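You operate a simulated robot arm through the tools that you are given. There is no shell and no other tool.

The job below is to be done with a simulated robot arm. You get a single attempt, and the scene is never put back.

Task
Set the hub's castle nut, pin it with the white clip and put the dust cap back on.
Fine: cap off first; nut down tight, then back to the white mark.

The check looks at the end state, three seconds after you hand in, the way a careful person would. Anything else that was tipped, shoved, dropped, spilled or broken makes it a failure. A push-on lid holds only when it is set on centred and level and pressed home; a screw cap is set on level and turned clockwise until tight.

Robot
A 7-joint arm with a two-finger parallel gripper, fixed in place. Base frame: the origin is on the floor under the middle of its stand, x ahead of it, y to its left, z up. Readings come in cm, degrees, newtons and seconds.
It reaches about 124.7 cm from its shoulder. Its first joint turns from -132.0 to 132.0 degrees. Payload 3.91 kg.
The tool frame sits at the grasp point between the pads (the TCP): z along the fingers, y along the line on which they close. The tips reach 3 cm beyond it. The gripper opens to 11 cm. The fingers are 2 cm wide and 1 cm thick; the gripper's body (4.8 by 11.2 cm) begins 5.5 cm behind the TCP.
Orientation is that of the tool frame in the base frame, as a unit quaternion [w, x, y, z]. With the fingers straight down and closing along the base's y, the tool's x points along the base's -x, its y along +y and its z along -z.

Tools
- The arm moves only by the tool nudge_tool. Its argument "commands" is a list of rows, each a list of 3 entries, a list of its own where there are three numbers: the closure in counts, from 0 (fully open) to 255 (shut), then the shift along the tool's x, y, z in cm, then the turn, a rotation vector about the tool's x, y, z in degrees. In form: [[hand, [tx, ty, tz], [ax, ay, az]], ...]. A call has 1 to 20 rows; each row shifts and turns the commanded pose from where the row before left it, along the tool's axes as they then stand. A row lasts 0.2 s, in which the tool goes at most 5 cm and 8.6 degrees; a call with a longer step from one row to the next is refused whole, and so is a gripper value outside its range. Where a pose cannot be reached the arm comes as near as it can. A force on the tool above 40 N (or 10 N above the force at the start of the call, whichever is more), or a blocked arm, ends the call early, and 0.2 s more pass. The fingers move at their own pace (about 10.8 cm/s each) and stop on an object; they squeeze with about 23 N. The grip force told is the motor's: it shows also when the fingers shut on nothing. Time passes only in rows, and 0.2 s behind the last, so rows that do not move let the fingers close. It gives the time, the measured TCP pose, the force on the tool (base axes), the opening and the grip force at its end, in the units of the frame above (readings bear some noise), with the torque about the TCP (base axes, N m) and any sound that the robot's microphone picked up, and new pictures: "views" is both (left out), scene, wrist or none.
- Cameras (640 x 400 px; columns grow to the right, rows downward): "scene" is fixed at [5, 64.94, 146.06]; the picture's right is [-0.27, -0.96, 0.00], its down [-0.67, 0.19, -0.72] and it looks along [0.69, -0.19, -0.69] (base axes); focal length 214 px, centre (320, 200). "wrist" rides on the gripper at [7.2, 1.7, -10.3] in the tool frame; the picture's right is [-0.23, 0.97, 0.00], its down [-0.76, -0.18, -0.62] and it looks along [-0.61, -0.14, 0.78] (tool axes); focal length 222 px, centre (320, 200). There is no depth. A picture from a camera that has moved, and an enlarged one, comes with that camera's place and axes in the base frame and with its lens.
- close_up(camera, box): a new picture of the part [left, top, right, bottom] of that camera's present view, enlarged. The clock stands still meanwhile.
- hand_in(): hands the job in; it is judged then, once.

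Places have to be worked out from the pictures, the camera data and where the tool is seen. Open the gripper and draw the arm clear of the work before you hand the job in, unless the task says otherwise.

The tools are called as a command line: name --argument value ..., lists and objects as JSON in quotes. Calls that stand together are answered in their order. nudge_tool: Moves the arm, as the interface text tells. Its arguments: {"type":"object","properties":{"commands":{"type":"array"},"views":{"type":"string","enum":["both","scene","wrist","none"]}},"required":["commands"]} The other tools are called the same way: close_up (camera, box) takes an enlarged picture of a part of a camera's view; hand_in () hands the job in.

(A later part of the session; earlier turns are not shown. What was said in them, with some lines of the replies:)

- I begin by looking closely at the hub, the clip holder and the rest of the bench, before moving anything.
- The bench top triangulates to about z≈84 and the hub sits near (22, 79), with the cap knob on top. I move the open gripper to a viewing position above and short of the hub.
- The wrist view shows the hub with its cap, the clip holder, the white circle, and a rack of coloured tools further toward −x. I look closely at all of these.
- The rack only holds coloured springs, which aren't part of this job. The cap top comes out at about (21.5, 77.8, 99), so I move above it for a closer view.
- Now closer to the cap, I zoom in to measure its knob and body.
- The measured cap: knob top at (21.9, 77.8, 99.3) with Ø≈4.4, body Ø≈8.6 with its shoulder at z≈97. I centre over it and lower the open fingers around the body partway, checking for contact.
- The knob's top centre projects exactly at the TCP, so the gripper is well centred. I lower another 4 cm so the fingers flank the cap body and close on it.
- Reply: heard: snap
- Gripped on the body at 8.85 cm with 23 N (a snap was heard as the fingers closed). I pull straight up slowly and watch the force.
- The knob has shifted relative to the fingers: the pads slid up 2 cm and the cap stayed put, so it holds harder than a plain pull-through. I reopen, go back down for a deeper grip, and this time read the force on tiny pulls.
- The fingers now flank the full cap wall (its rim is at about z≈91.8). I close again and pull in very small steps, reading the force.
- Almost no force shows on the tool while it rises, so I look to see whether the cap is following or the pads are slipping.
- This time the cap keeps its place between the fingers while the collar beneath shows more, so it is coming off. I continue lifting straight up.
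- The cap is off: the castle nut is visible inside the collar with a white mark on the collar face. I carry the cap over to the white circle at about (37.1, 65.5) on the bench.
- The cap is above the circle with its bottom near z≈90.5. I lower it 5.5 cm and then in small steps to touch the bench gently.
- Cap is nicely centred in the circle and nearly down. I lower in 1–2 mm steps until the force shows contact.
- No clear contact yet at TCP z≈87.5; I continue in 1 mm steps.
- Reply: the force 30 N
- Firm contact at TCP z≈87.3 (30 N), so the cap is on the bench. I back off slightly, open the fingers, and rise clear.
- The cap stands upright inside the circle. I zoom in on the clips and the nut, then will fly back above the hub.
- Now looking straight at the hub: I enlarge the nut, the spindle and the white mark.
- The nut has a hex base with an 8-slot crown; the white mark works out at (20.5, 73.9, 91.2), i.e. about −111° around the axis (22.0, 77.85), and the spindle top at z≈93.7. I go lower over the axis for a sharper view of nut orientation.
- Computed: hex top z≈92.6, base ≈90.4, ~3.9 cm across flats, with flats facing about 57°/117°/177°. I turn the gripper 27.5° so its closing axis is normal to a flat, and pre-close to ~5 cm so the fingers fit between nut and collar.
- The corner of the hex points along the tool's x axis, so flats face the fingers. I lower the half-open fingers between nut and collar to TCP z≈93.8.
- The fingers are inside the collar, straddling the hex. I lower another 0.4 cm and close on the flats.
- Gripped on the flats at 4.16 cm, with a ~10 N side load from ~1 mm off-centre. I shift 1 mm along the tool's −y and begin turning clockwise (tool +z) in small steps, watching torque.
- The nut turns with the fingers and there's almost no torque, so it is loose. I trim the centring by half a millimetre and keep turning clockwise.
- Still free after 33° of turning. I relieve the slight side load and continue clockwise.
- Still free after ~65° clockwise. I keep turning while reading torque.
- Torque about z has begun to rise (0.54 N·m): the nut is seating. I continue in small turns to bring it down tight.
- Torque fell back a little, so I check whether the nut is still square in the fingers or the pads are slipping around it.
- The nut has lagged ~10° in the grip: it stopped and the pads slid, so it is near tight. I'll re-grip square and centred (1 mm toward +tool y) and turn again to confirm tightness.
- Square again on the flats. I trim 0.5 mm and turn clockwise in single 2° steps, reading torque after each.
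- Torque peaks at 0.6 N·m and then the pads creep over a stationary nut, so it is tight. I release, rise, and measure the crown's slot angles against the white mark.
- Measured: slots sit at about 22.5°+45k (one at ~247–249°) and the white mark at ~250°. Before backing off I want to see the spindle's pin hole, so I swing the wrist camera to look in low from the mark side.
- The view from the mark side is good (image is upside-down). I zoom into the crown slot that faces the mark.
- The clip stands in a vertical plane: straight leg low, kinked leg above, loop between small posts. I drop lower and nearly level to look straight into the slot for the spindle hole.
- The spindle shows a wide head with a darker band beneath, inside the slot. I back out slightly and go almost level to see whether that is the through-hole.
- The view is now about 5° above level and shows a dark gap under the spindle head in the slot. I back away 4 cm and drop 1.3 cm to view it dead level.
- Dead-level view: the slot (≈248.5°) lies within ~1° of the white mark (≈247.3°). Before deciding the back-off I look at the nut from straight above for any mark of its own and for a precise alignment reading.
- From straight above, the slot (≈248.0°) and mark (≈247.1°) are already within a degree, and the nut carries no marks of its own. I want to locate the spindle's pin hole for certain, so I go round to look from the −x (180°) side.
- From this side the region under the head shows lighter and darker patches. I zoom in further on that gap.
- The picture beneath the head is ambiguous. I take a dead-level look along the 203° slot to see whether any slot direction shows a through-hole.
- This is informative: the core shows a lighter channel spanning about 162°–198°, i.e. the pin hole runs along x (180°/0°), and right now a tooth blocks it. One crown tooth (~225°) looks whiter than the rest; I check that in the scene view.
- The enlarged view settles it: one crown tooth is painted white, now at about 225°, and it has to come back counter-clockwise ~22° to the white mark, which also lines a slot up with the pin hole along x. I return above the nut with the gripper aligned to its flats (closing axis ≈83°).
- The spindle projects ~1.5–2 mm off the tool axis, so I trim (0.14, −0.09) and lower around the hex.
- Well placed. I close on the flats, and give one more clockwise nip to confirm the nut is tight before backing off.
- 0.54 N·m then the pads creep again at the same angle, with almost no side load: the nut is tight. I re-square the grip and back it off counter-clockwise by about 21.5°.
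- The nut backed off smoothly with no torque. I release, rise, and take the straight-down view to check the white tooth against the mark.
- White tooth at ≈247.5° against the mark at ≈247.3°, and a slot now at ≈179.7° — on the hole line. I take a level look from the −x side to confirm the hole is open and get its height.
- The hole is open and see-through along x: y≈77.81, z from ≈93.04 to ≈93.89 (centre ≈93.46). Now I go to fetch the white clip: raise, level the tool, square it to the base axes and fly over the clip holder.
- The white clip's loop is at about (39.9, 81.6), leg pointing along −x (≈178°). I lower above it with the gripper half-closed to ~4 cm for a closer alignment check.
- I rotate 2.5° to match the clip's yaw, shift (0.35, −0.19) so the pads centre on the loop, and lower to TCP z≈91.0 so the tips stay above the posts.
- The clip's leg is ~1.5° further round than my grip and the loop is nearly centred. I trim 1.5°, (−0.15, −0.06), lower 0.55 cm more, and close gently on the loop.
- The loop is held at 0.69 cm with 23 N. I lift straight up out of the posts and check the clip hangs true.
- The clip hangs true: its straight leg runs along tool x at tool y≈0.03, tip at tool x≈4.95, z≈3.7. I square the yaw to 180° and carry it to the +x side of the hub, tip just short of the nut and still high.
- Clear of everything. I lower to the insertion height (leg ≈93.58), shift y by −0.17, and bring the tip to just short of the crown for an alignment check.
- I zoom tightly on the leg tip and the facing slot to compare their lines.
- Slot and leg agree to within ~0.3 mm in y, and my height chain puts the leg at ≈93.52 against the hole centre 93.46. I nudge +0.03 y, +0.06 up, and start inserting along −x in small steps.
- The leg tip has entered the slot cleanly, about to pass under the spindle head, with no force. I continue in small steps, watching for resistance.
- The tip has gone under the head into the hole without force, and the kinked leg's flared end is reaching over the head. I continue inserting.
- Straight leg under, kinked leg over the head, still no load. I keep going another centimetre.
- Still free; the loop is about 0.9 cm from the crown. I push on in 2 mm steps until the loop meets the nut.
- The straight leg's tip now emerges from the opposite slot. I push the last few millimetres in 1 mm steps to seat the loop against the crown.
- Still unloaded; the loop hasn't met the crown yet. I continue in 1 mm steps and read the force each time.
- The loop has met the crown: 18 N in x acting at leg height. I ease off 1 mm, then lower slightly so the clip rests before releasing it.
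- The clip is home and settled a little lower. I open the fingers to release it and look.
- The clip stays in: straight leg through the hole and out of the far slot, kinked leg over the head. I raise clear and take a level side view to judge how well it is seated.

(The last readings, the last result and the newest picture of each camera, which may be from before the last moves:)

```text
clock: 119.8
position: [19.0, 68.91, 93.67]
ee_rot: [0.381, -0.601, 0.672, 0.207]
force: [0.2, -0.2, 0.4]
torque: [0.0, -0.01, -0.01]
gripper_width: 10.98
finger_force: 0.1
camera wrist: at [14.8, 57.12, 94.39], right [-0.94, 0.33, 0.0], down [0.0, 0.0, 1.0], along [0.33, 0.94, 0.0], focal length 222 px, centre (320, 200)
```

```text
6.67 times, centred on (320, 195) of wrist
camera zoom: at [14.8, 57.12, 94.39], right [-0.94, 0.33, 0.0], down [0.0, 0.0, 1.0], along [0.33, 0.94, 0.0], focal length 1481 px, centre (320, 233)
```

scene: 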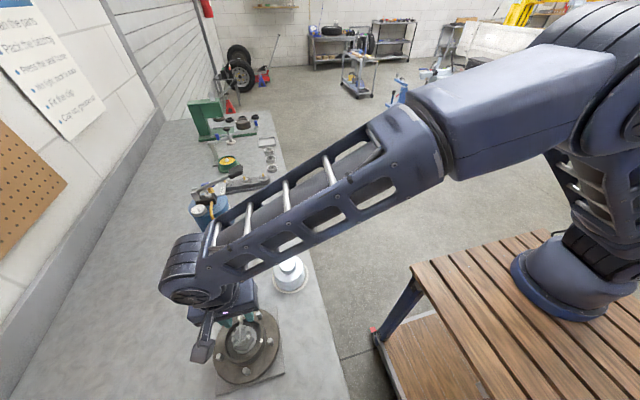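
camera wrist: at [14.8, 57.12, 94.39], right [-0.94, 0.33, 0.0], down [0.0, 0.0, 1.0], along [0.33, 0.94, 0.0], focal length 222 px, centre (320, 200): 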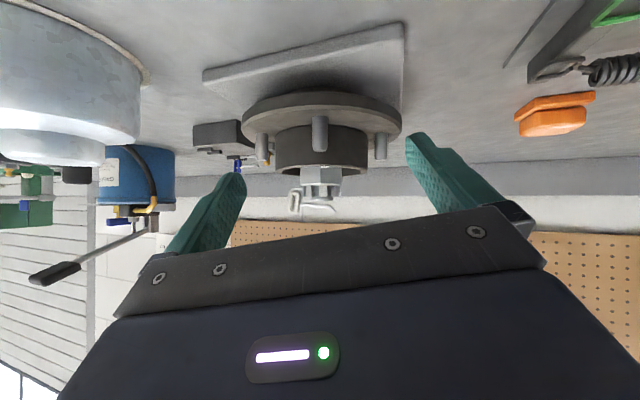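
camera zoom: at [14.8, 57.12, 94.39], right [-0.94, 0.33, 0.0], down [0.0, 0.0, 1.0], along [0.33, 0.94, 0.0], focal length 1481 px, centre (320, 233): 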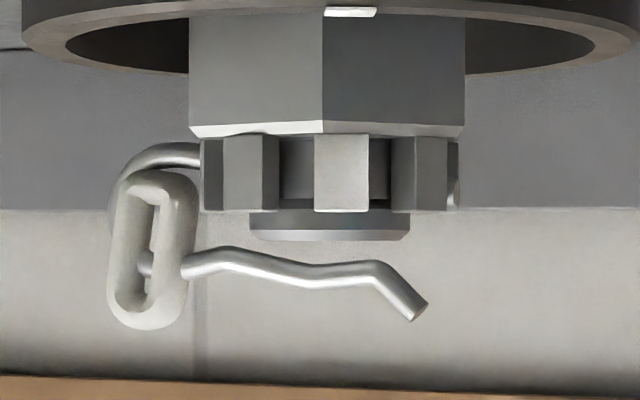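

Side view: the straight leg passes through the slot and hole and shows at the far side, the loop sits against the crown, and the kinked leg lies over the head; white tooth and mark still line up. Now I go back for the dust cap.

nudge_tool --commands '[[0, [-2.28, -0.54, -1.87], [0, 0, 0]], [0, [-2.28, -0.54, -1.87], [0, 0, 0]], [0, [-2.28, -0.54, -1.87], [0, 0, 0]], [0, [0, 0, 0], [-1.968, 8.338, 0]], [0, [0, 0, 0], [-1.968, 8.338, 0]], [0, [0, 0, 0], [-1.968, 8.338, 0]], [0, [0, 0, 0], [-1.968, 8.338, 0]], [0, [0, 0, 0], [-1.968, 8.338, 0]], [0, [0, 0, 0], [-1.968, 8.338, 0]], [0, [0, 0, 0], [0, 0, 8.36]], [0, [0, 0, 0], [0, 0, 8.36]], [0, [0, 0, 0], [0, 0, 8.36]], [0, [0, 0, 0], [0, 0, 8.36]], [0, [0, 0, 0], [0, 0, 8.36]], [0, [0, 0, 0], [0, 0, 8.36]], [0, [0, 0, 0], [0, 0, 8.36]], [0, [0, 0, 0], [0, 0, 8.36]], [0, [0, 0, 0], [0, 0, 8.36]], [0, [0, 0, 0], [0, 0, 8.36]], [0, [0, 0, 0], [0, 0, 0]]]' --views "wrist"

close_up --camera "scene" --box '[215, 295, 285, 355]'

```text
clock: 124.0
position: [18.94, 69.06, 102.57]
ee_rot: [0.0, 0.0, 1.0, 0.0]
force: [0.1, 0.0, 0.7]
torque: [0.0, 0.03, 0.01]
gripper_width: 11.01
finger_force: 0.0
camera wrist: at [11.75, 70.86, 113.08], right [0.23, 0.97, 0.0], down [0.76, -0.18, 0.62], along [0.61, -0.14, -0.78], focal length 222 px, centre (320, 200)
```

wrist: 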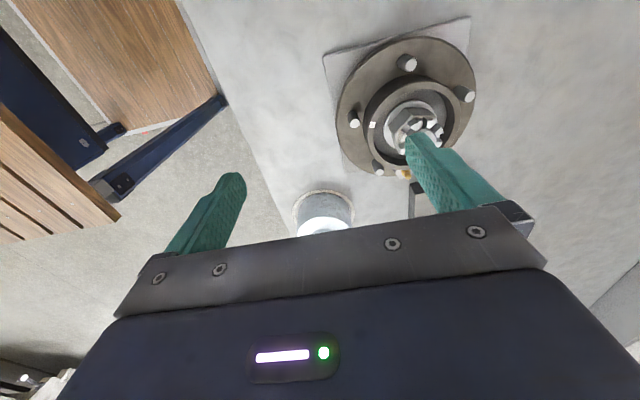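

```text
6.67 times, centred on (250, 325) of scene
camera zoom: at [5.0, 64.94, 146.06], right [-0.27, -0.96, 0.0], down [-0.67, 0.19, -0.72], along [0.69, -0.19, -0.69], focal length 1430 px, centre (787, -633)
```

zoom: 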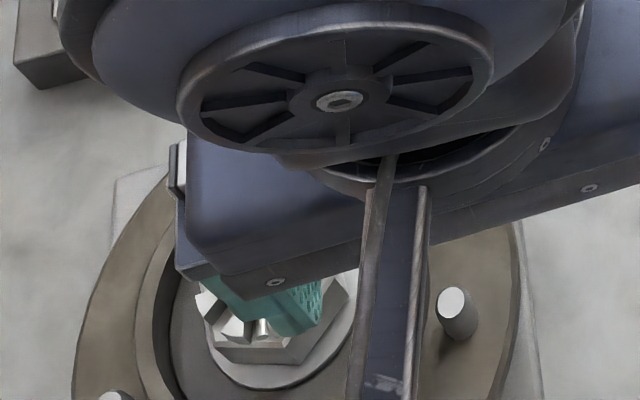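

I move above the cap on the white circle and check centring.

nudge_tool --commands '[[0, [-3.6, -0.7, 0], [0, 0, 0]], [0, [-3.6, -0.7, 0], [0, 0, 0]], [0, [-3.6, -0.7, 0], [0, 0, 0]], [0, [-3.6, -0.7, 0], [0, 0, 0]], [0, [-3.6, -0.7, 0], [0, 0, 0]], [0, [0, 0, 1.5], [0, 0, 0]], [0, [0, 0, 1.5], [0, 0, 0]], [0, [0, 0, 1.5], [0, 0, 0]], [0, [0, 0, 0], [0, 0, 0]], [0, [0, 0, 0], [0, 0, 0]]]' --views "both"

close_up --camera "wrist" --box '[220, 60, 420, 230]'

close_up --camera "scene" --box '[215, 295, 285, 355]'

```text
clock: 126.2
position: [37.03, 65.58, 98.17]
ee_rot: [0.0, 0.0, 1.0, -0.001]
force: [-0.1, 0.0, -0.3]
torque: [-0.02, 0.03, 0.02]
gripper_width: 11.0
finger_force: 0.1
camera wrist: at [29.76, 67.33, 108.57], right [0.23, 0.97, 0.0], down [0.76, -0.18, 0.62], along [0.61, -0.14, -0.78], focal length 222 px, centre (320, 200)
```

scene: 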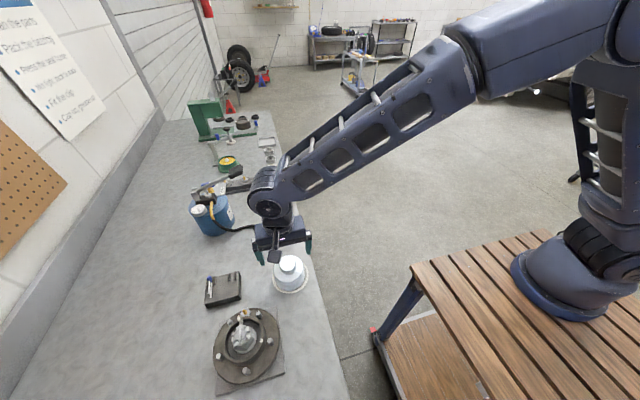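
wrist: 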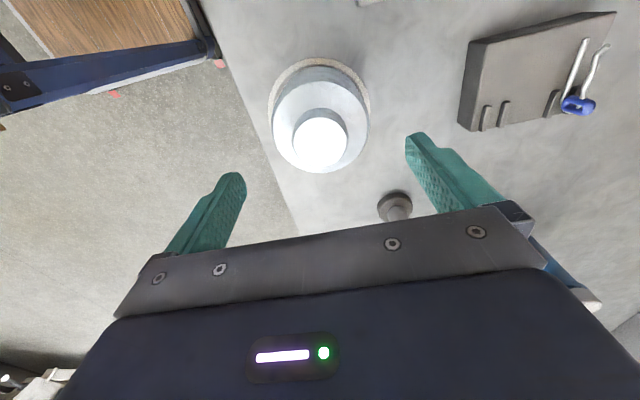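

```text
2.35 times, centred on (320, 145) of wrist
camera zoom: at [29.76, 67.33, 108.57], right [0.23, 0.97, 0.0], down [0.76, -0.18, 0.62], along [0.61, -0.14, -0.78], focal length 523 px, centre (320, 329)
```

zoom: 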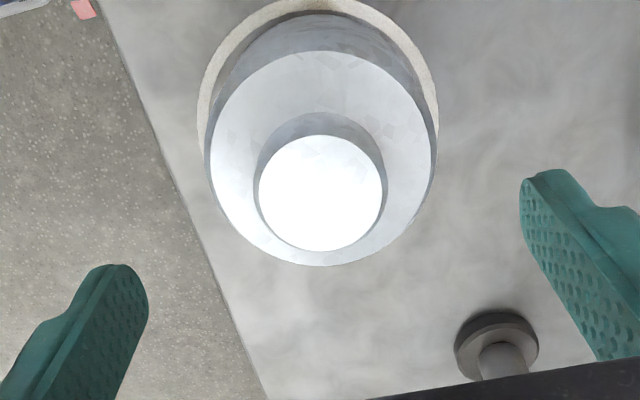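

```text
6.67 times, centred on (250, 325) of scene
camera zoom: at [5.0, 64.94, 146.06], right [-0.27, -0.96, 0.0], down [-0.67, 0.19, -0.72], along [0.69, -0.19, -0.69], focal length 1430 px, centre (787, -633)
```

zoom: 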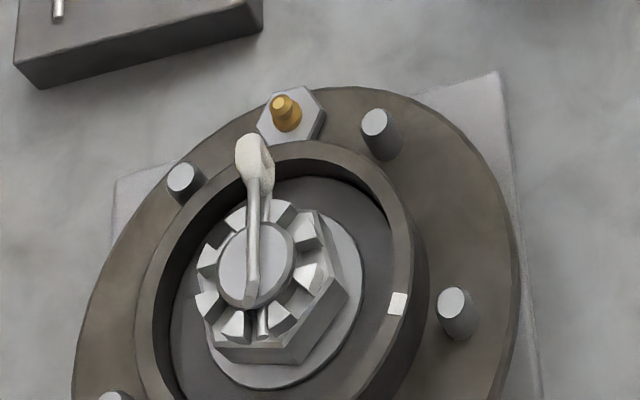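

The cap is centred to ~1 mm. I lower the open fingers around it to just above the bench and close on the body.

nudge_tool --commands '[[0, [-0.1, 0, 1.0], [0, 0, 0]], [0, [0, 0, 1.5], [0, 0, 0]], [0, [0, 0, 1.5], [0, 0, 0]], [0, [0, 0, 1.5], [0, 0, 0]], [0, [0, 0, 1.5], [0, 0, 0]], [0, [0, 0, 1.5], [0, 0, 0]], [0, [0, 0, 1.0], [0, 0, 0]], [0, [0, 0, 0.6], [0, 0, 0]], [0, [0, 0, 0.4], [0, 0, 0]], [0, [0, 0, 0], [0, 0, 0]], [0, [0, 0, 0], [0, 0, 0]]]' --views "wrist"

```text
clock: 128.6
position: [37.1, 65.56, 87.49]
ee_rot: [0.0, -0.001, 1.0, 0.0]
force: [1.1, -0.1, -0.6]
torque: [0.01, 0.02, -0.03]
gripper_width: 11.02
finger_force: 0.0
camera wrist: at [29.86, 67.36, 98.06], right [0.23, 0.97, 0.0], down [0.76, -0.18, 0.62], along [0.61, -0.14, -0.78], focal length 222 px, centre (320, 200)
```

wrist: 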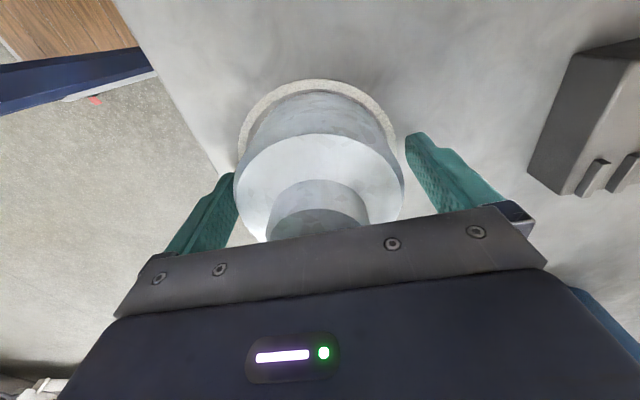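

I raise 0.2 cm so the finger tips stay above the cap's rim, then close on the body and lift.

nudge_tool --commands '[[0, [0, 0, -0.2], [0, 0, 0]], [60, [0, 0, 0], [0, 0, 0]], [120, [0, 0, 0], [0, 0, 0]], [255, [0, 0, 0], [0, 0, 0]], [255, [0, 0, 0], [0, 0, 0]], [255, [0, 0, 0], [0, 0, 0]]]' --views "none"

nudge_tool --commands '[[255, [0, 0, -0.5], [0, 0, 0]], [255, [0, 0, -1.0], [0, 0, 0]], [255, [0, 0, -1.5], [0, 0, 0]], [255, [0, 0, -2.0], [0, 0, 0]], [255, [0, 0, -2.0], [0, 0, 0]], [255, [0, 0, -2.5], [0, 0, 0]], [255, [0, 0, -2.5], [0, 0, 0]], [255, [0, 0, -2.5], [0, 0, 0]], [255, [0, 0, -2.5], [0, 0, 0]], [255, [0, 0, 0], [0, 0, 0]]]' --views "both"

close_up --camera "scene" --box '[240, 190, 340, 290]'

```text
clock: 130.0
position: [37.08, 65.61, 87.81]
ee_rot: [0.0, 0.001, 1.0, -0.001]
force: [-0.6, -0.3, 0.2]
torque: [0.01, -0.03, 0.02]
gripper_width: 8.88
finger_force: 23.4
```

```text
clock: 132.2
position: [37.24, 65.67, 104.7]
ee_rot: [-0.001, 0.001, 1.0, -0.001]
force: [-0.2, -0.1, 0.2]
torque: [0.0, -0.01, -0.03]
gripper_width: 8.86
finger_force: 23.3
camera wrist: at [29.92, 67.39, 115.33], right [0.23, 0.97, 0.0], down [0.76, -0.18, 0.62], along [0.61, -0.14, -0.78], focal length 222 px, centre (320, 200)
```

scene: 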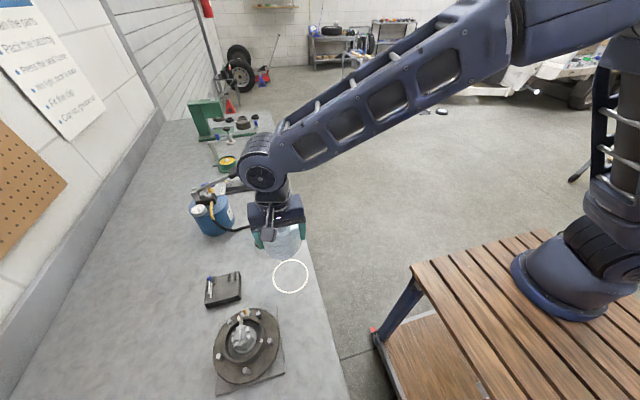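
wrist: 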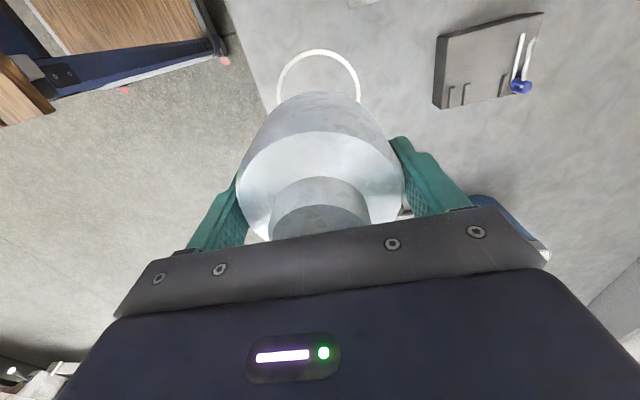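

```text
4.00 times, centred on (290, 240) of scene
camera zoom: at [5.0, 64.94, 146.06], right [-0.27, -0.96, 0.0], down [-0.67, 0.19, -0.72], along [0.69, -0.19, -0.69], focal length 858 px, centre (440, 40)
```

zoom: 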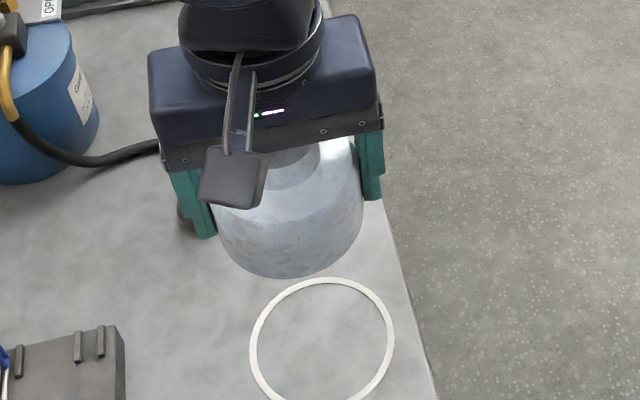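

The cap is held level. I carry it back over the hub axis at height and check the alignment.

nudge_tool --commands '[[255, [1.5, 1.2, 0], [0, 0, 0]], [255, [3.0, 2.4, 0], [0, 0, 0]], [255, [3.2, 2.5, 0], [0, 0, 0]], [255, [3.2, 2.5, 0], [0, 0, 0]], [255, [2.9, 2.36, 0], [0, 0, 0]], [255, [1.5, 1.2, 0], [0, 0, 0]], [255, [0, 0, 0], [0, 0, 0]], [255, [0, 0, 0], [0, 0, 0]]]' --views "both"

close_up --camera "wrist" --box '[220, 10, 420, 220]'

close_up --camera "scene" --box '[190, 290, 300, 390]'

```text
clock: 134.0
position: [21.83, 77.73, 104.67]
ee_rot: [0.0, 0.0, 1.0, -0.001]
force: [-0.4, -0.2, -0.6]
torque: [-0.02, 0.0, 0.01]
gripper_width: 8.84
finger_force: 22.9
camera wrist: at [14.6, 79.41, 115.29], right [0.23, 0.97, 0.0], down [0.76, -0.18, 0.62], along [0.61, -0.14, -0.78], focal length 222 px, centre (320, 200)
```

scene: 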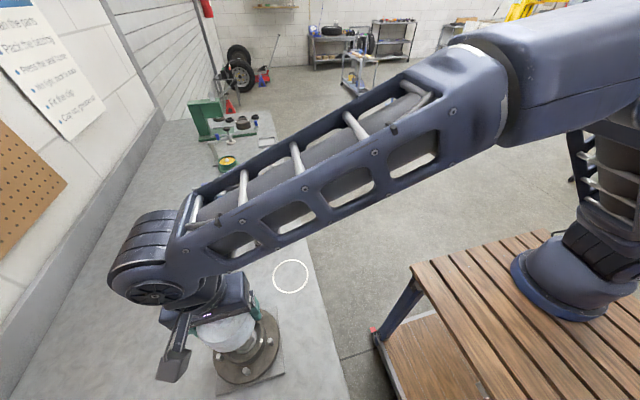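
wrist: 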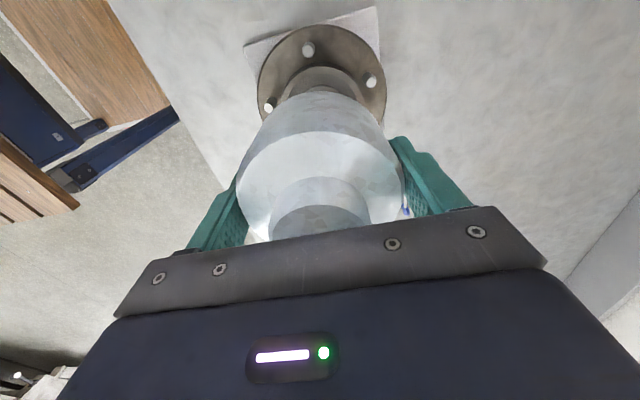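

```text
1.90 times, centred on (320, 115) of wrist
camera zoom: at [14.6, 79.41, 115.29], right [0.23, 0.97, 0.0], down [0.76, -0.18, 0.62], along [0.61, -0.14, -0.78], focal length 423 px, centre (320, 362)
```

zoom: 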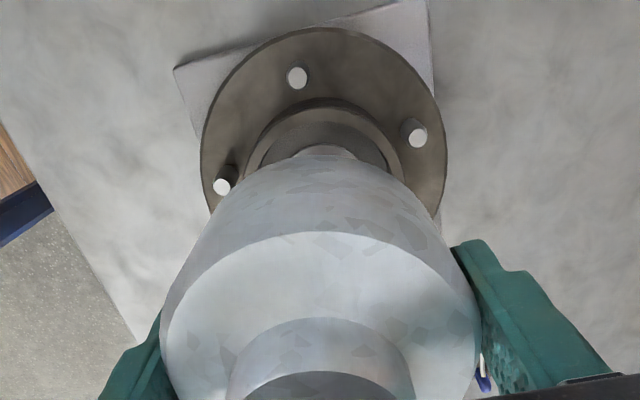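

```text
4.00 times, centred on (245, 340) of scene
camera zoom: at [5.0, 64.94, 146.06], right [-0.27, -0.96, 0.0], down [-0.67, 0.19, -0.72], along [0.69, -0.19, -0.69], focal length 858 px, centre (620, -360)
```

zoom: 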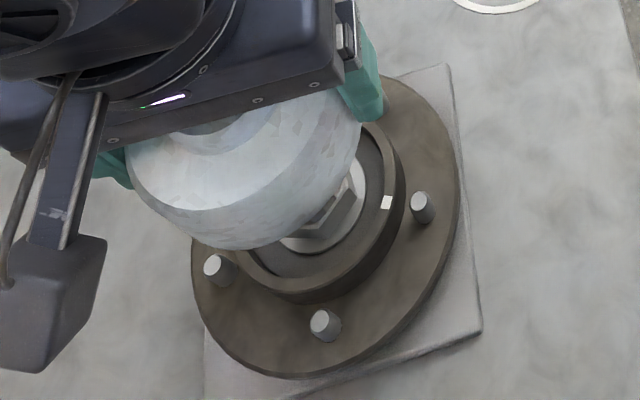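

Using the three visible studs, the hub centre comes out 0.09 cm (+x) and 0.15 cm (+y) from the tool axis. I correct for that and lower to just above the clip, re-checking.

nudge_tool --commands '[[255, [-0.07, 0.15, 0], [0, 0, 0]], [255, [0, 0, 1.0], [0, 0, 0]], [255, [0, 0, 1.0], [0, 0, 0]], [255, [0, 0, 1.0], [0, 0, 0]], [255, [0, 0, 0.5], [0, 0, 0]], [255, [0, 0, 0], [0, 0, 0]], [255, [0, 0, 0], [0, 0, 0]]]' --views "both"

close_up --camera "wrist" --box '[220, 10, 420, 220]'

close_up --camera "scene" --box '[190, 290, 300, 390]'

```text
clock: 135.6
position: [21.79, 77.92, 101.28]
ee_rot: [0.0, 0.0, 1.0, -0.001]
force: [0.1, -0.4, -1.5]
torque: [0.02, -0.02, 0.01]
gripper_width: 8.87
finger_force: 23.0
camera wrist: at [14.57, 79.64, 111.76], right [0.23, 0.97, 0.0], down [0.76, -0.18, 0.62], along [0.61, -0.14, -0.78], focal length 222 px, centre (320, 200)
```

scene: 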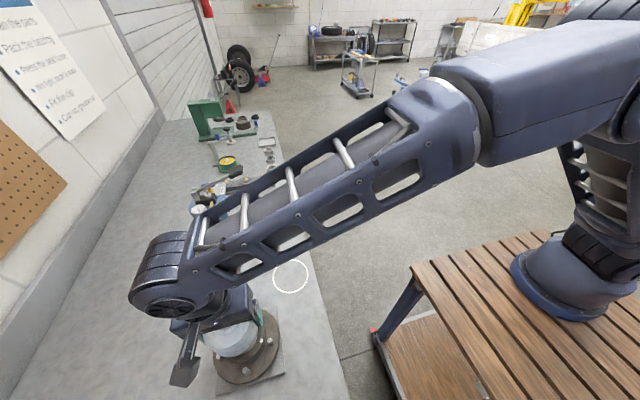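
wrist: 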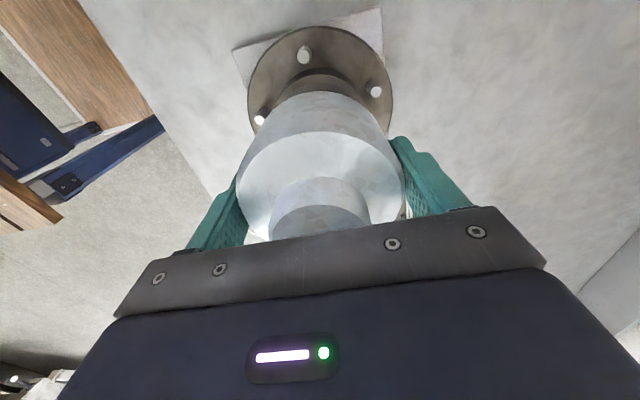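

```text
1.90 times, centred on (320, 115) of wrist
camera zoom: at [14.57, 79.64, 111.76], right [0.23, 0.97, 0.0], down [0.76, -0.18, 0.62], along [0.61, -0.14, -0.78], focal length 423 px, centre (320, 362)
```

zoom: 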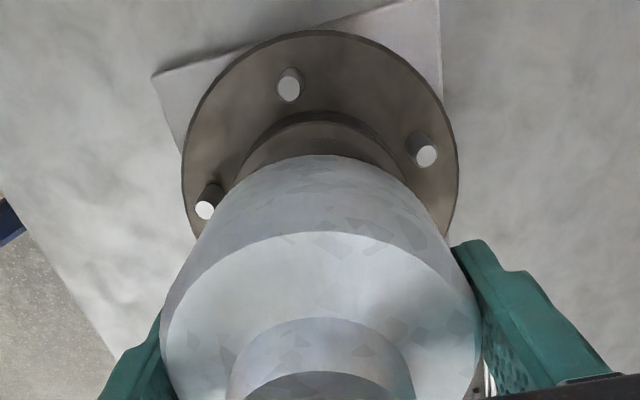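

```text
4.00 times, centred on (245, 340) of scene
camera zoom: at [5.0, 64.94, 146.06], right [-0.27, -0.96, 0.0], down [-0.67, 0.19, -0.72], along [0.69, -0.19, -0.69], focal length 858 px, centre (620, -360)
```

zoom: 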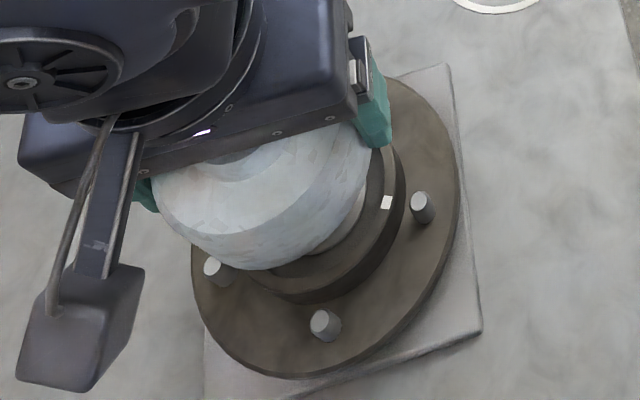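

Still well above the collar. I lower another 2.6 cm slowly around the clip, watching force, then re-measure the centring from closer.

nudge_tool --commands '[[255, [0, 0, 0.5], [0, 0, 0]], [255, [0, 0, 0.5], [0, 0, 0]], [255, [0, 0, 0.5], [0, 0, 0]], [255, [0, 0, 0.4], [0, 0, 0]], [255, [0, 0, 0.4], [0, 0, 0]], [255, [0, 0, 0.3], [0, 0, 0]], [255, [0, 0, 0], [0, 0, 0]], [255, [0, 0, 0], [0, 0, 0]]]' --views "wrist"

close_up --camera "wrist" --box '[220, 20, 420, 150]'

close_up --camera "scene" --box '[190, 290, 300, 390]'

```text
clock: 137.4
position: [21.78, 77.88, 98.58]
ee_rot: [0.0, -0.001, 1.0, -0.001]
force: [0.1, -0.2, -0.8]
torque: [0.0, -0.01, 0.01]
gripper_width: 8.86
finger_force: 23.5
camera wrist: at [14.64, 79.63, 109.16], right [0.23, 0.97, 0.0], down [0.76, -0.18, 0.62], along [0.61, -0.14, -0.78], focal length 222 px, centre (320, 200)
```

wrist: 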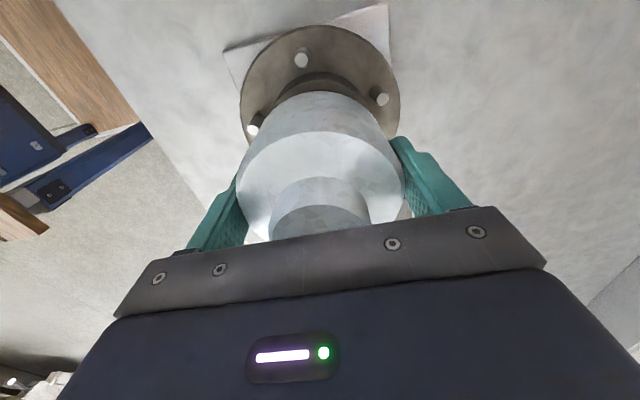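

```text
3.08 times, centred on (320, 85) of wrist
camera zoom: at [14.64, 79.63, 109.16], right [0.23, 0.97, 0.0], down [0.76, -0.18, 0.62], along [0.61, -0.14, -0.78], focal length 684 px, centre (320, 554)
```

zoom: 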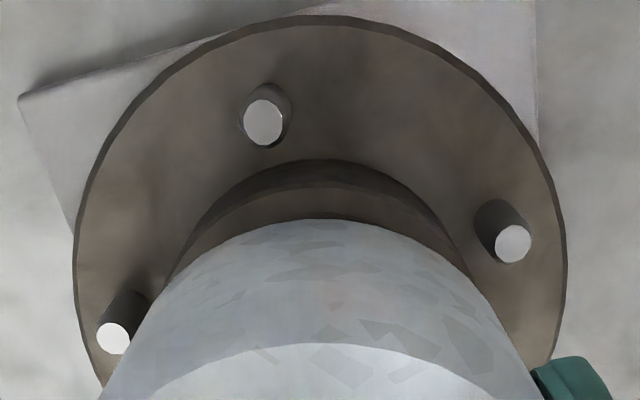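

```text
4.00 times, centred on (245, 340) of scene
camera zoom: at [5.0, 64.94, 146.06], right [-0.27, -0.96, 0.0], down [-0.67, 0.19, -0.72], along [0.69, -0.19, -0.69], focal length 858 px, centre (620, -360)
```

zoom: 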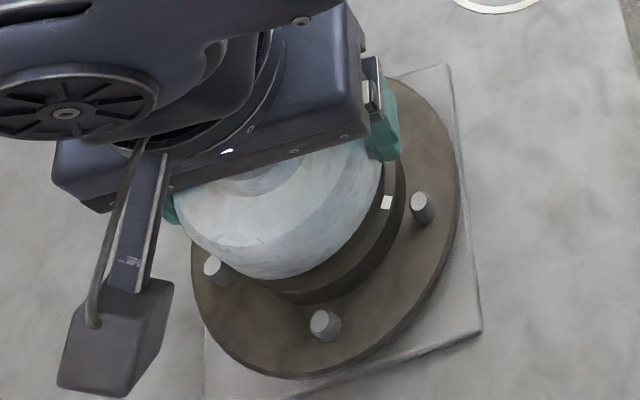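

Closer measurement: y is centred to ~0.01 cm and x needs +0.12 cm. I correct and lower toward the seat in small steps.

nudge_tool --commands '[[255, [-0.12, 0, 0], [0, 0, 0]], [255, [0, 0, 0.4], [0, 0, 0]], [255, [0, 0, 0.4], [0, 0, 0]], [255, [0, 0, 0.4], [0, 0, 0]], [255, [0, 0, 0.4], [0, 0, 0]], [255, [0, 0, 0.4], [0, 0, 0]], [255, [0, 0, 0.3], [0, 0, 0]], [255, [0, 0, 0], [0, 0, 0]]]' --views "wrist"

close_up --camera "wrist" --box '[220, 20, 420, 150]'

close_up --camera "scene" --box '[190, 290, 300, 390]'

```text
clock: 139.2
position: [21.86, 77.86, 96.35]
ee_rot: [0.0, 0.0, 1.0, -0.001]
force: [-0.3, 0.1, -0.9]
torque: [0.02, 0.0, -0.01]
gripper_width: 8.85
finger_force: 22.5
camera wrist: at [14.75, 79.65, 106.88], right [0.23, 0.97, 0.0], down [0.76, -0.18, 0.62], along [0.61, -0.14, -0.78], focal length 222 px, centre (320, 200)
```

wrist: 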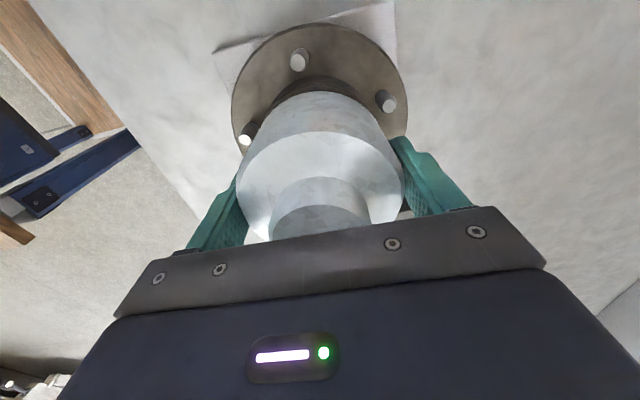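

```text
3.08 times, centred on (320, 85) of wrist
camera zoom: at [14.75, 79.65, 106.88], right [0.23, 0.97, 0.0], down [0.76, -0.18, 0.62], along [0.61, -0.14, -0.78], focal length 684 px, centre (320, 554)
```

zoom: 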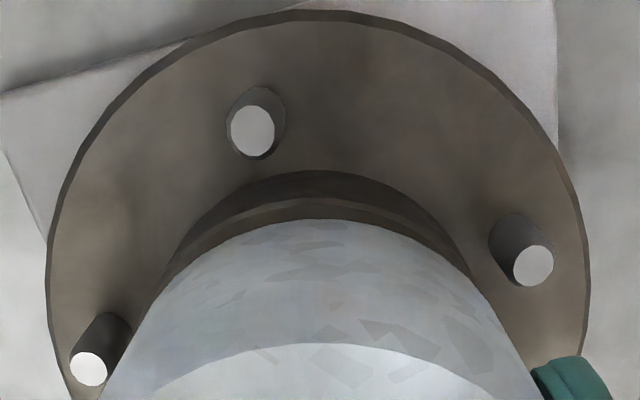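

```text
4.00 times, centred on (245, 340) of scene
camera zoom: at [5.0, 64.94, 146.06], right [-0.27, -0.96, 0.0], down [-0.67, 0.19, -0.72], along [0.69, -0.19, -0.69], focal length 858 px, centre (620, -360)
```

zoom: 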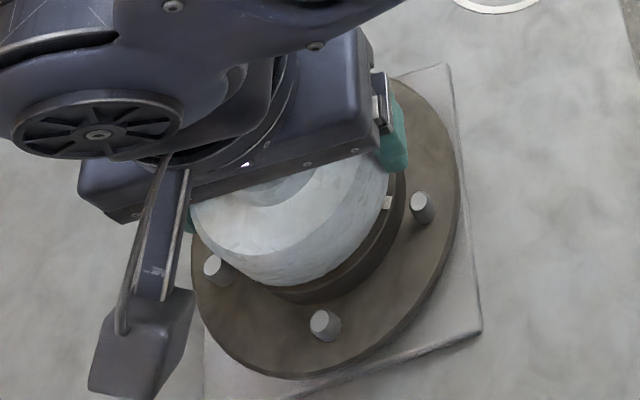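

Now the hub centre matches the original seated relation to within ~0.03 cm. I trim y by −0.03 and lower gently toward contact.

nudge_tool --commands '[[255, [0, -0.03, 0.3], [0, 0, 0]], [255, [0, 0, 0.25], [0, 0, 0]], [255, [0, 0, 0.2], [0, 0, 0]], [255, [0, 0, 0], [0, 0, 0]]]' --views "none"

nudge_tool --commands '[[255, [0, 0, 0.15], [0, 0, 0]], [255, [0, 0, 0], [0, 0, 0]]]' --views "none"

nudge_tool --commands '[[255, [0, 0, 0.15], [0, 0, 0]], [255, [0, 0, 0], [0, 0, 0]]]' --views "none"

```text
clock: 140.2
position: [22.02, 77.84, 95.67]
ee_rot: [0.0, 0.001, 1.0, 0.0]
force: [-0.5, 0.1, -1.4]
torque: [0.01, -0.03, -0.02]
gripper_width: 8.87
finger_force: 23.1
```

```text
clock: 140.8
position: [22.0, 77.8, 95.48]
ee_rot: [-0.001, 0.0, 1.0, -0.001]
force: [0.2, -0.5, -1.1]
torque: [0.02, 0.05, 0.0]
gripper_width: 8.86
finger_force: 23.1
```

```text
clock: 141.4
position: [21.9, 77.96, 95.25]
ee_rot: [0.0, -0.001, 1.0, -0.001]
force: [0.0, -0.1, -0.8]
torque: [0.01, -0.03, -0.01]
gripper_width: 8.85
finger_force: 23.0
```

No contact yet at 95.25. I continue in 1 mm steps.

nudge_tool --commands '[[255, [0, 0, 0.1], [0, 0, 0]], [255, [0, 0, 0], [0, 0, 0]]]' --views "none"

nudge_tool --commands '[[255, [0, 0, 0.1], [0, 0, 0]], [255, [0, 0, 0], [0, 0, 0]]]' --views "none"

nudge_tool --commands '[[255, [0, 0, 0.1], [0, 0, 0]], [255, [0, 0, 0], [0, 0, 0]]]' --views "both"

close_up --camera "wrist" --box '[220, 20, 420, 150]'

close_up --camera "scene" --box '[190, 290, 300, 390]'

```text
clock: 142.0
position: [21.9, 77.8, 95.26]
ee_rot: [-0.001, 0.0, 1.0, -0.001]
force: [-4.0, -8.2, 9.7]
torque: [-0.87, 0.15, -0.23]
gripper_width: 8.86
finger_force: 23.1
heard: snap
```

```text
clock: 142.6
position: [21.93, 77.87, 95.24]
ee_rot: [-0.001, -0.001, 1.0, 0.001]
force: [-3.0, -12.0, 25.0]
torque: [-0.68, 0.11, 0.14]
gripper_width: 8.85
finger_force: 23.1
```

```text
clock: 143.2
position: [21.84, 77.77, 95.18]
ee_rot: [-0.001, 0.001, 1.0, 0.0]
force: [-2.9, -11.9, 28.9]
torque: [-0.46, -0.03, 0.05]
gripper_width: 8.86
finger_force: 22.8
camera wrist: at [14.72, 79.56, 105.63], right [0.23, 0.97, 0.0], down [0.76, -0.18, 0.62], along [0.61, -0.14, -0.78], focal length 222 px, centre (320, 200)
```

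scene: 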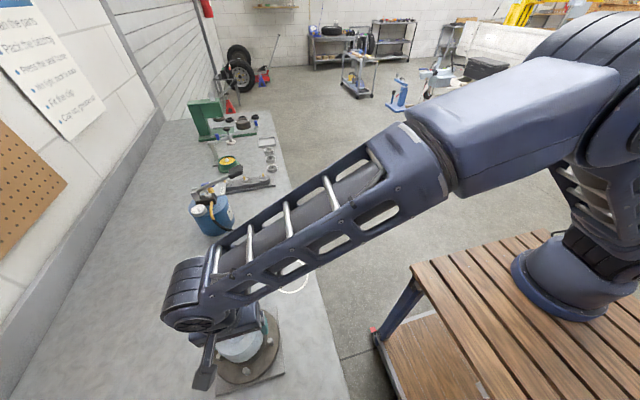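
wrist: 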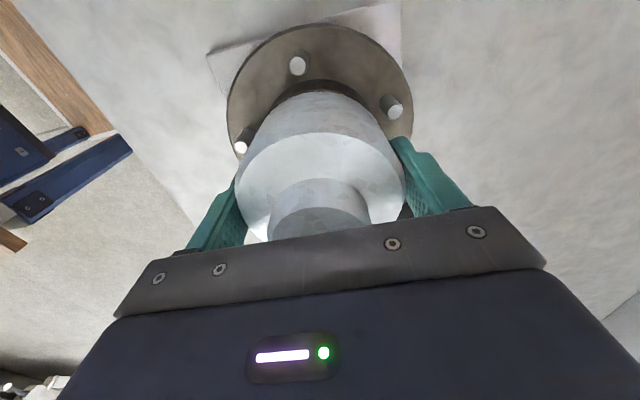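

```text
3.08 times, centred on (320, 85) of wrist
camera zoom: at [14.72, 79.56, 105.63], right [0.23, 0.97, 0.0], down [0.76, -0.18, 0.62], along [0.61, -0.14, -0.78], focal length 684 px, centre (320, 554)
```

zoom: 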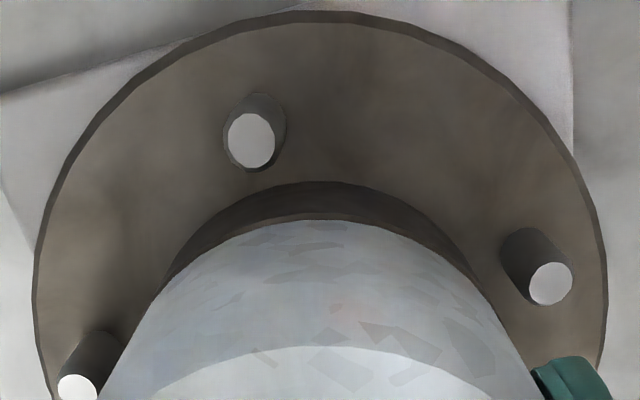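

```text
4.00 times, centred on (245, 340) of scene
camera zoom: at [5.0, 64.94, 146.06], right [-0.27, -0.96, 0.0], down [-0.67, 0.19, -0.72], along [0.69, -0.19, -0.69], focal length 858 px, centre (620, -360)
```

zoom: 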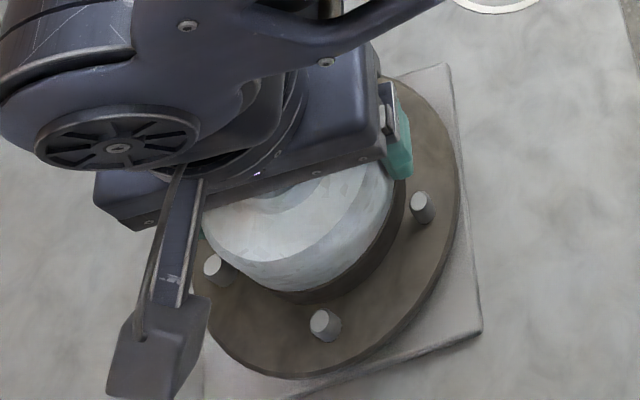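

A snap was heard as the cap touched down and it now carries ~29 N of press. I open the fingers and rise to inspect it.

nudge_tool --commands '[[200, [0, 0, 0], [0, 0, 0]], [100, [0, 0, 0], [0, 0, 0]], [0, [0, 0, 0], [0, 0, 0]], [0, [0, 0, 0], [0, 0, 0]], [0, [0, 0, -1.0], [0, 0, 0]], [0, [0, 0, -1.5], [0, 0, 0]], [0, [0, 0, -2.0], [0, 0, 0]], [0, [0, 0, -2.0], [0, 0, 0]], [0, [0, 0, -2.0], [0, 0, 0]], [0, [0, 0, 0], [0, 0, 0]]]' --views "both"

close_up --camera "wrist" --box '[230, 20, 410, 190]'

close_up --camera "scene" --box '[190, 290, 300, 390]'

```text
clock: 145.4
position: [21.96, 78.05, 103.54]
ee_rot: [0.0, 0.0, 1.0, 0.0]
force: [0.2, 0.2, 0.1]
torque: [0.0, 0.0, -0.01]
gripper_width: 11.0
finger_force: 0.1
camera wrist: at [14.71, 79.63, 114.07], right [0.23, 0.97, 0.0], down [0.76, -0.18, 0.62], along [0.61, -0.14, -0.78], focal length 222 px, centre (320, 200)
```

scene: 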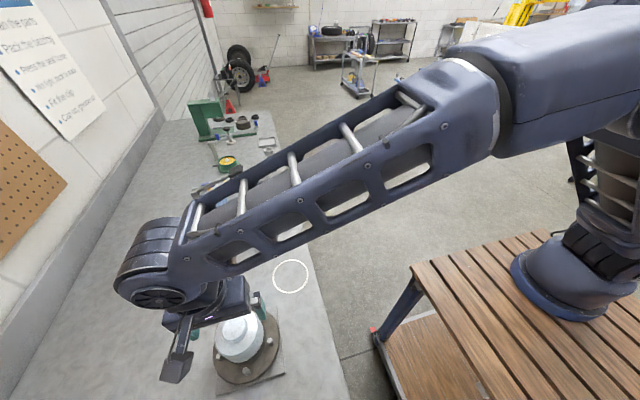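
wrist: 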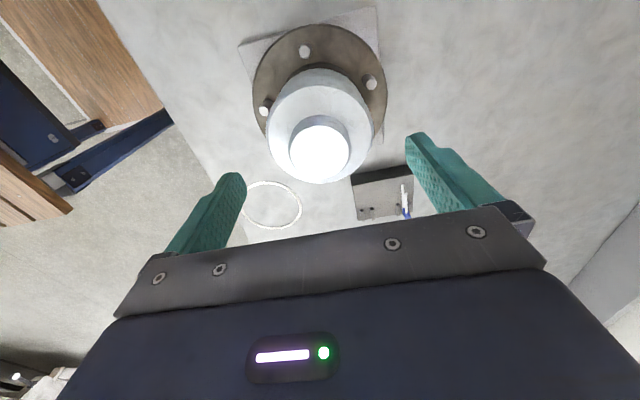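

```text
2.35 times, centred on (320, 105) of wrist
camera zoom: at [14.71, 79.63, 114.07], right [0.23, 0.97, 0.0], down [0.76, -0.18, 0.62], along [0.61, -0.14, -0.78], focal length 523 px, centre (320, 424)
```

zoom: 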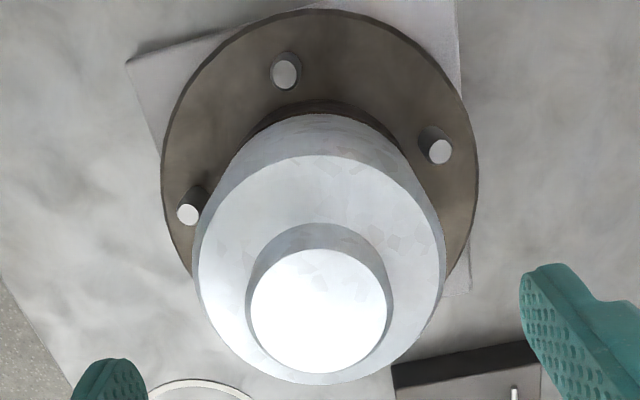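

```text
4.00 times, centred on (245, 340) of scene
camera zoom: at [5.0, 64.94, 146.06], right [-0.27, -0.96, 0.0], down [-0.67, 0.19, -0.72], along [0.69, -0.19, -0.69], focal length 858 px, centre (620, -360)
```

zoom: 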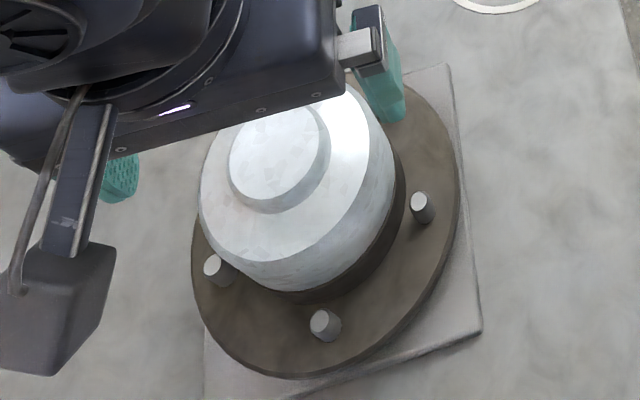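

The cap sits level and at its original height. For certainty I press it home with closed fingertips on the centre of the knob.

nudge_tool --commands '[[120, [0, -0.12, 0], [0, 0, 0]], [255, [0, 0, 0], [0, 0, 0]], [255, [0, 0, 0], [0, 0, 0]], [255, [0, 0, 0], [0, 0, 0]], [255, [0, 0, 0.4], [0, 0, 0]], [255, [0, 0, 0.3], [0, 0, 0]], [255, [0, 0, 0], [0, 0, 0]]]' --views "wrist"

nudge_tool --commands '[[255, [0, 0, 0.15], [0, 0, 0]], [255, [0, 0, 0.15], [0, 0, 0]], [255, [0, 0, 0], [0, 0, 0]]]' --views "none"

```text
clock: 147.0
position: [21.9, 77.76, 102.87]
ee_rot: [0.0, 0.0, 1.0, -0.001]
force: [-0.5, 0.6, -0.3]
torque: [0.01, 0.01, -0.01]
gripper_width: 0.0
finger_force: 22.5
camera wrist: at [14.7, 79.51, 113.33], right [0.23, 0.97, 0.0], down [0.76, -0.18, 0.62], along [0.61, -0.14, -0.78], focal length 222 px, centre (320, 200)
```

wrist: 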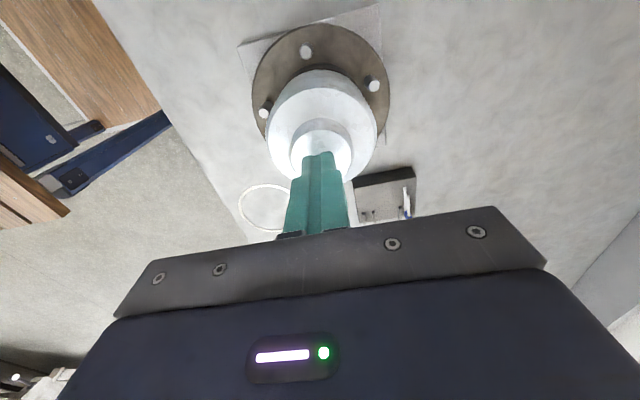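

```text
clock: 147.8
position: [21.81, 77.76, 102.54]
ee_rot: [0.0, 0.0, 1.0, -0.001]
force: [-0.2, 0.1, -0.3]
torque: [-0.04, -0.02, 0.01]
gripper_width: 0.0
finger_force: 22.3
```

The closed tips are just above the knob centre. I lower in 1 mm steps until it presses firmly.

nudge_tool --commands '[[255, [0, 0, 0.1], [0, 0, 0]], [255, [0, 0, 0.1], [0, 0, 0]], [255, [0, 0, 0], [0, 0, 0]]]' --views "none"

nudge_tool --commands '[[255, [0, 0, 0.1], [0, 0, 0]], [255, [0, 0, 0.1], [0, 0, 0]], [255, [0, 0, 0], [0, 0, 0]]]' --views "none"

nudge_tool --commands '[[255, [0, 0, 0.1], [0, 0, 0]], [255, [0, 0, 0], [0, 0, 0]]]' --views "wrist"

```text
clock: 148.6
position: [21.88, 77.81, 102.28]
ee_rot: [0.0, 0.0, 1.0, -0.001]
force: [0.4, 0.4, 0.2]
torque: [-0.01, -0.02, -0.02]
gripper_width: 0.0
finger_force: 23.0
```

```text
clock: 149.4
position: [21.86, 77.81, 102.13]
ee_rot: [0.0, 0.0, 1.0, -0.001]
force: [-0.1, 0.5, 0.4]
torque: [0.01, 0.0, -0.02]
gripper_width: 0.0
finger_force: 22.8
```

```text
clock: 150.0
position: [21.95, 77.79, 102.13]
ee_rot: [0.0, 0.0, 1.0, -0.001]
force: [0.0, 0.8, 7.1]
torque: [0.01, -0.01, -0.01]
gripper_width: 0.0
finger_force: 22.7
camera wrist: at [14.75, 79.53, 112.59], right [0.23, 0.97, 0.0], down [0.76, -0.18, 0.62], along [0.61, -0.14, -0.78], focal length 222 px, centre (320, 200)
```

wrist: 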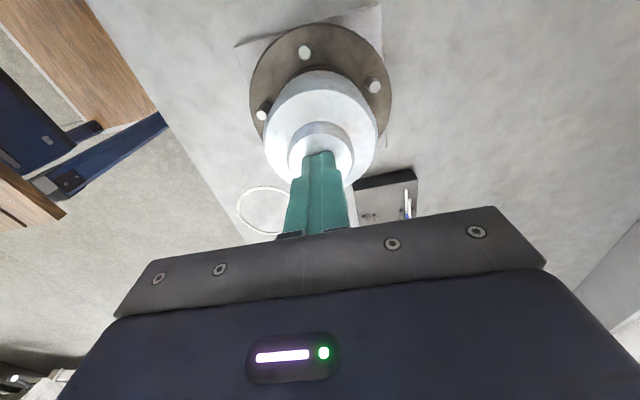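

Contact on the knob at z≈102.1 with 7 N, centred. I press a little further to about 30 N to make sure it's home.

nudge_tool --commands '[[255, [0, 0, 0.1], [0, 0, 0]], [255, [0, 0, 0], [0, 0, 0]]]' --views "none"

nudge_tool --commands '[[255, [0, 0, 0.1], [0, 0, 0]], [255, [0, 0, 0], [0, 0, 0]]]' --views "none"

nudge_tool --commands '[[255, [0, 0, 0.05], [0, 0, 0]], [255, [0, 0, 0], [0, 0, 0]]]' --views "none"

```text
clock: 150.6
position: [21.89, 77.8, 102.0]
ee_rot: [0.0, 0.0, 1.0, 0.001]
force: [-0.2, -0.1, 22.6]
torque: [0.04, 0.01, 0.0]
gripper_width: 0.0
finger_force: 22.6
```

```text
clock: 151.4
position: [22.0, 77.95, 102.13]
ee_rot: [0.0, 0.0, 1.0, 0.002]
force: [-0.6, -3.2, 6.3]
torque: [-0.12, 0.04, -0.01]
gripper_width: 0.01
finger_force: 23.2
stopped in row 2: the force on the tool passed its limit at 41 N (the readings are from after the stop); the commanded pose is now the measured one
```

```text
clock: 152.0
position: [21.99, 77.74, 102.1]
ee_rot: [0.0, 0.0, 1.0, 0.002]
force: [-1.1, -6.6, 13.9]
torque: [-0.18, 0.04, -0.02]
gripper_width: 0.0
finger_force: 24.2
```

Pressed to 41 N with no movement: the cap is fully home. I lift off straight up and look at everything.

nudge_tool --commands '[[255, [0, 0, -0.5], [0, 0, 0]], [255, [0, 0, -1.5], [0, 0, 0]], [150, [0, 0, -2.0], [0, 0, 0]], [0, [0, 0, -3.0], [0, 0, 0]], [0, [0, 0, -3.0], [0, 0, 0]], [0, [0, 0, -3.0], [0, 0, 0]], [0, [-2.5, -3.0, -1.0], [0, 0, 0]], [0, [-2.5, -3.5, 0], [0, 0, 0]], [0, [-2.5, -3.5, 0], [0, 0, 0]], [0, [-2.0, -4.0, 0], [0, 0, 0]], [0, [-1.0, -4.5, 0], [0, 0, 0]], [0, [0, -4.5, 0], [0, 0, 0]], [0, [0, -4.5, 0], [0, 0, 0]], [0, [0, 0, 0], [0, 0, 0]], [0, [0, 0, 0], [0, 0, 0]]]' --views "both"

close_up --camera "scene" --box '[190, 250, 330, 400]'

close_up --camera "scene" --box '[200, 300, 295, 395]'

```text
clock: 155.2
position: [32.46, 50.25, 115.91]
ee_rot: [0.001, -0.001, 1.0, 0.0]
force: [0.8, 0.2, 0.2]
torque: [0.0, -0.03, 0.02]
gripper_width: 11.01
finger_force: 0.0
camera wrist: at [25.37, 51.97, 126.38], right [0.23, 0.97, 0.0], down [0.76, -0.18, 0.62], along [0.61, -0.14, -0.78], focal length 222 px, centre (320, 200)
```

scene: 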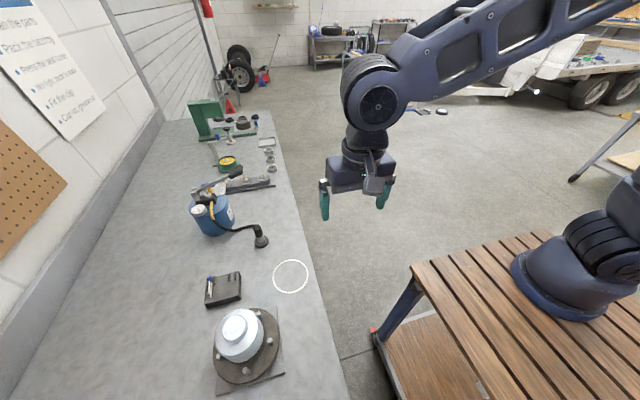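
wrist: 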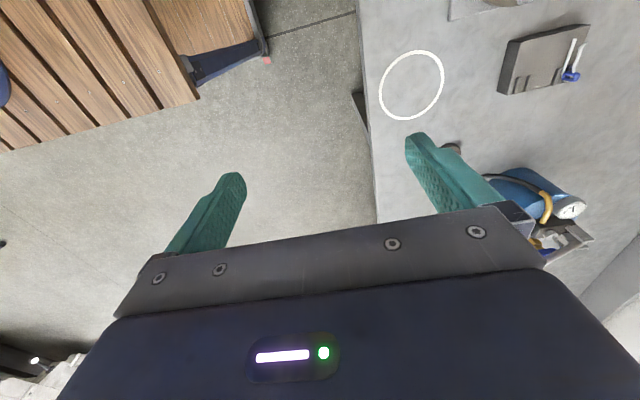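

```text
2.67 times, centred on (260, 325) of scene
camera zoom: at [5.0, 64.94, 146.06], right [-0.27, -0.96, 0.0], down [-0.67, 0.19, -0.72], along [0.69, -0.19, -0.69], focal length 572 px, centre (480, -133)
```

zoom: 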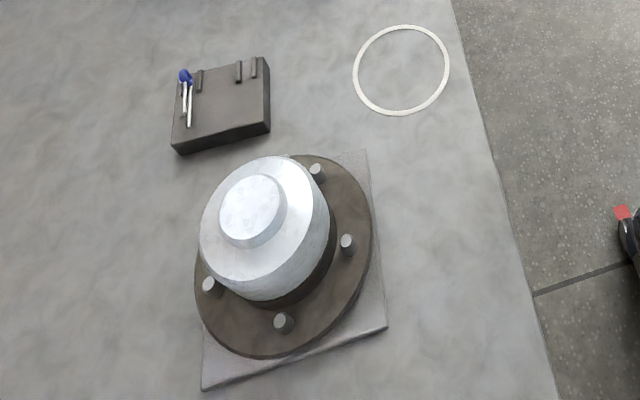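

```text
4.21 times, centred on (248, 348) of scene
camera zoom: at [5.0, 64.94, 146.06], right [-0.27, -0.96, 0.0], down [-0.67, 0.19, -0.72], along [0.69, -0.19, -0.69], focal length 903 px, centre (625, -421)
```

zoom: 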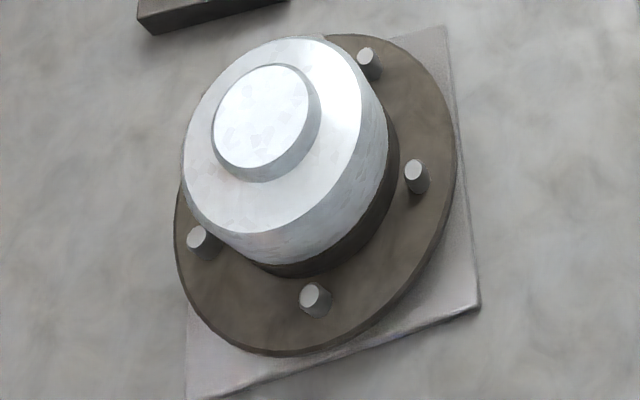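

The cap is back in exactly its original position, level and snapped home over the pinned nut. The blue clip, holder and other items are undisturbed, and the open gripper is clear of the bench. I hand the job in.

hand_in

```text
The job is handed in.
```

I set the castle nut, pinned it with the white clip and put the dust cap back on. The job is handed in, but I haven't seen the result of the check.

- **Nut:** I turned it down until it stopped moving. My grip started to slip at about 0.6 N·m, which is the most torque I could put on it. I then backed it off about 22°, so its white-painted tooth lines up with the white mark to within about 1°.
- **Clip:** The straight leg goes through the slot and the spindle hole and shows on the far side. The loop sits against the nut. I felt no click, and once released it settled about 6° down at the loop end, so the bent leg sits about 3 mm above the spindle head instead of gripping it. It held while I moved clear and inspected it, but I couldn't see it again once the cap was on.
- **Cap:** It snapped on when it touched down, and I then pressed it to 41 N without it moving. It is level and at its original height.

In the last pictures, the other things near the hub, including the blue clip and its holder, look undisturbed. The gripper is open and clear of the work.
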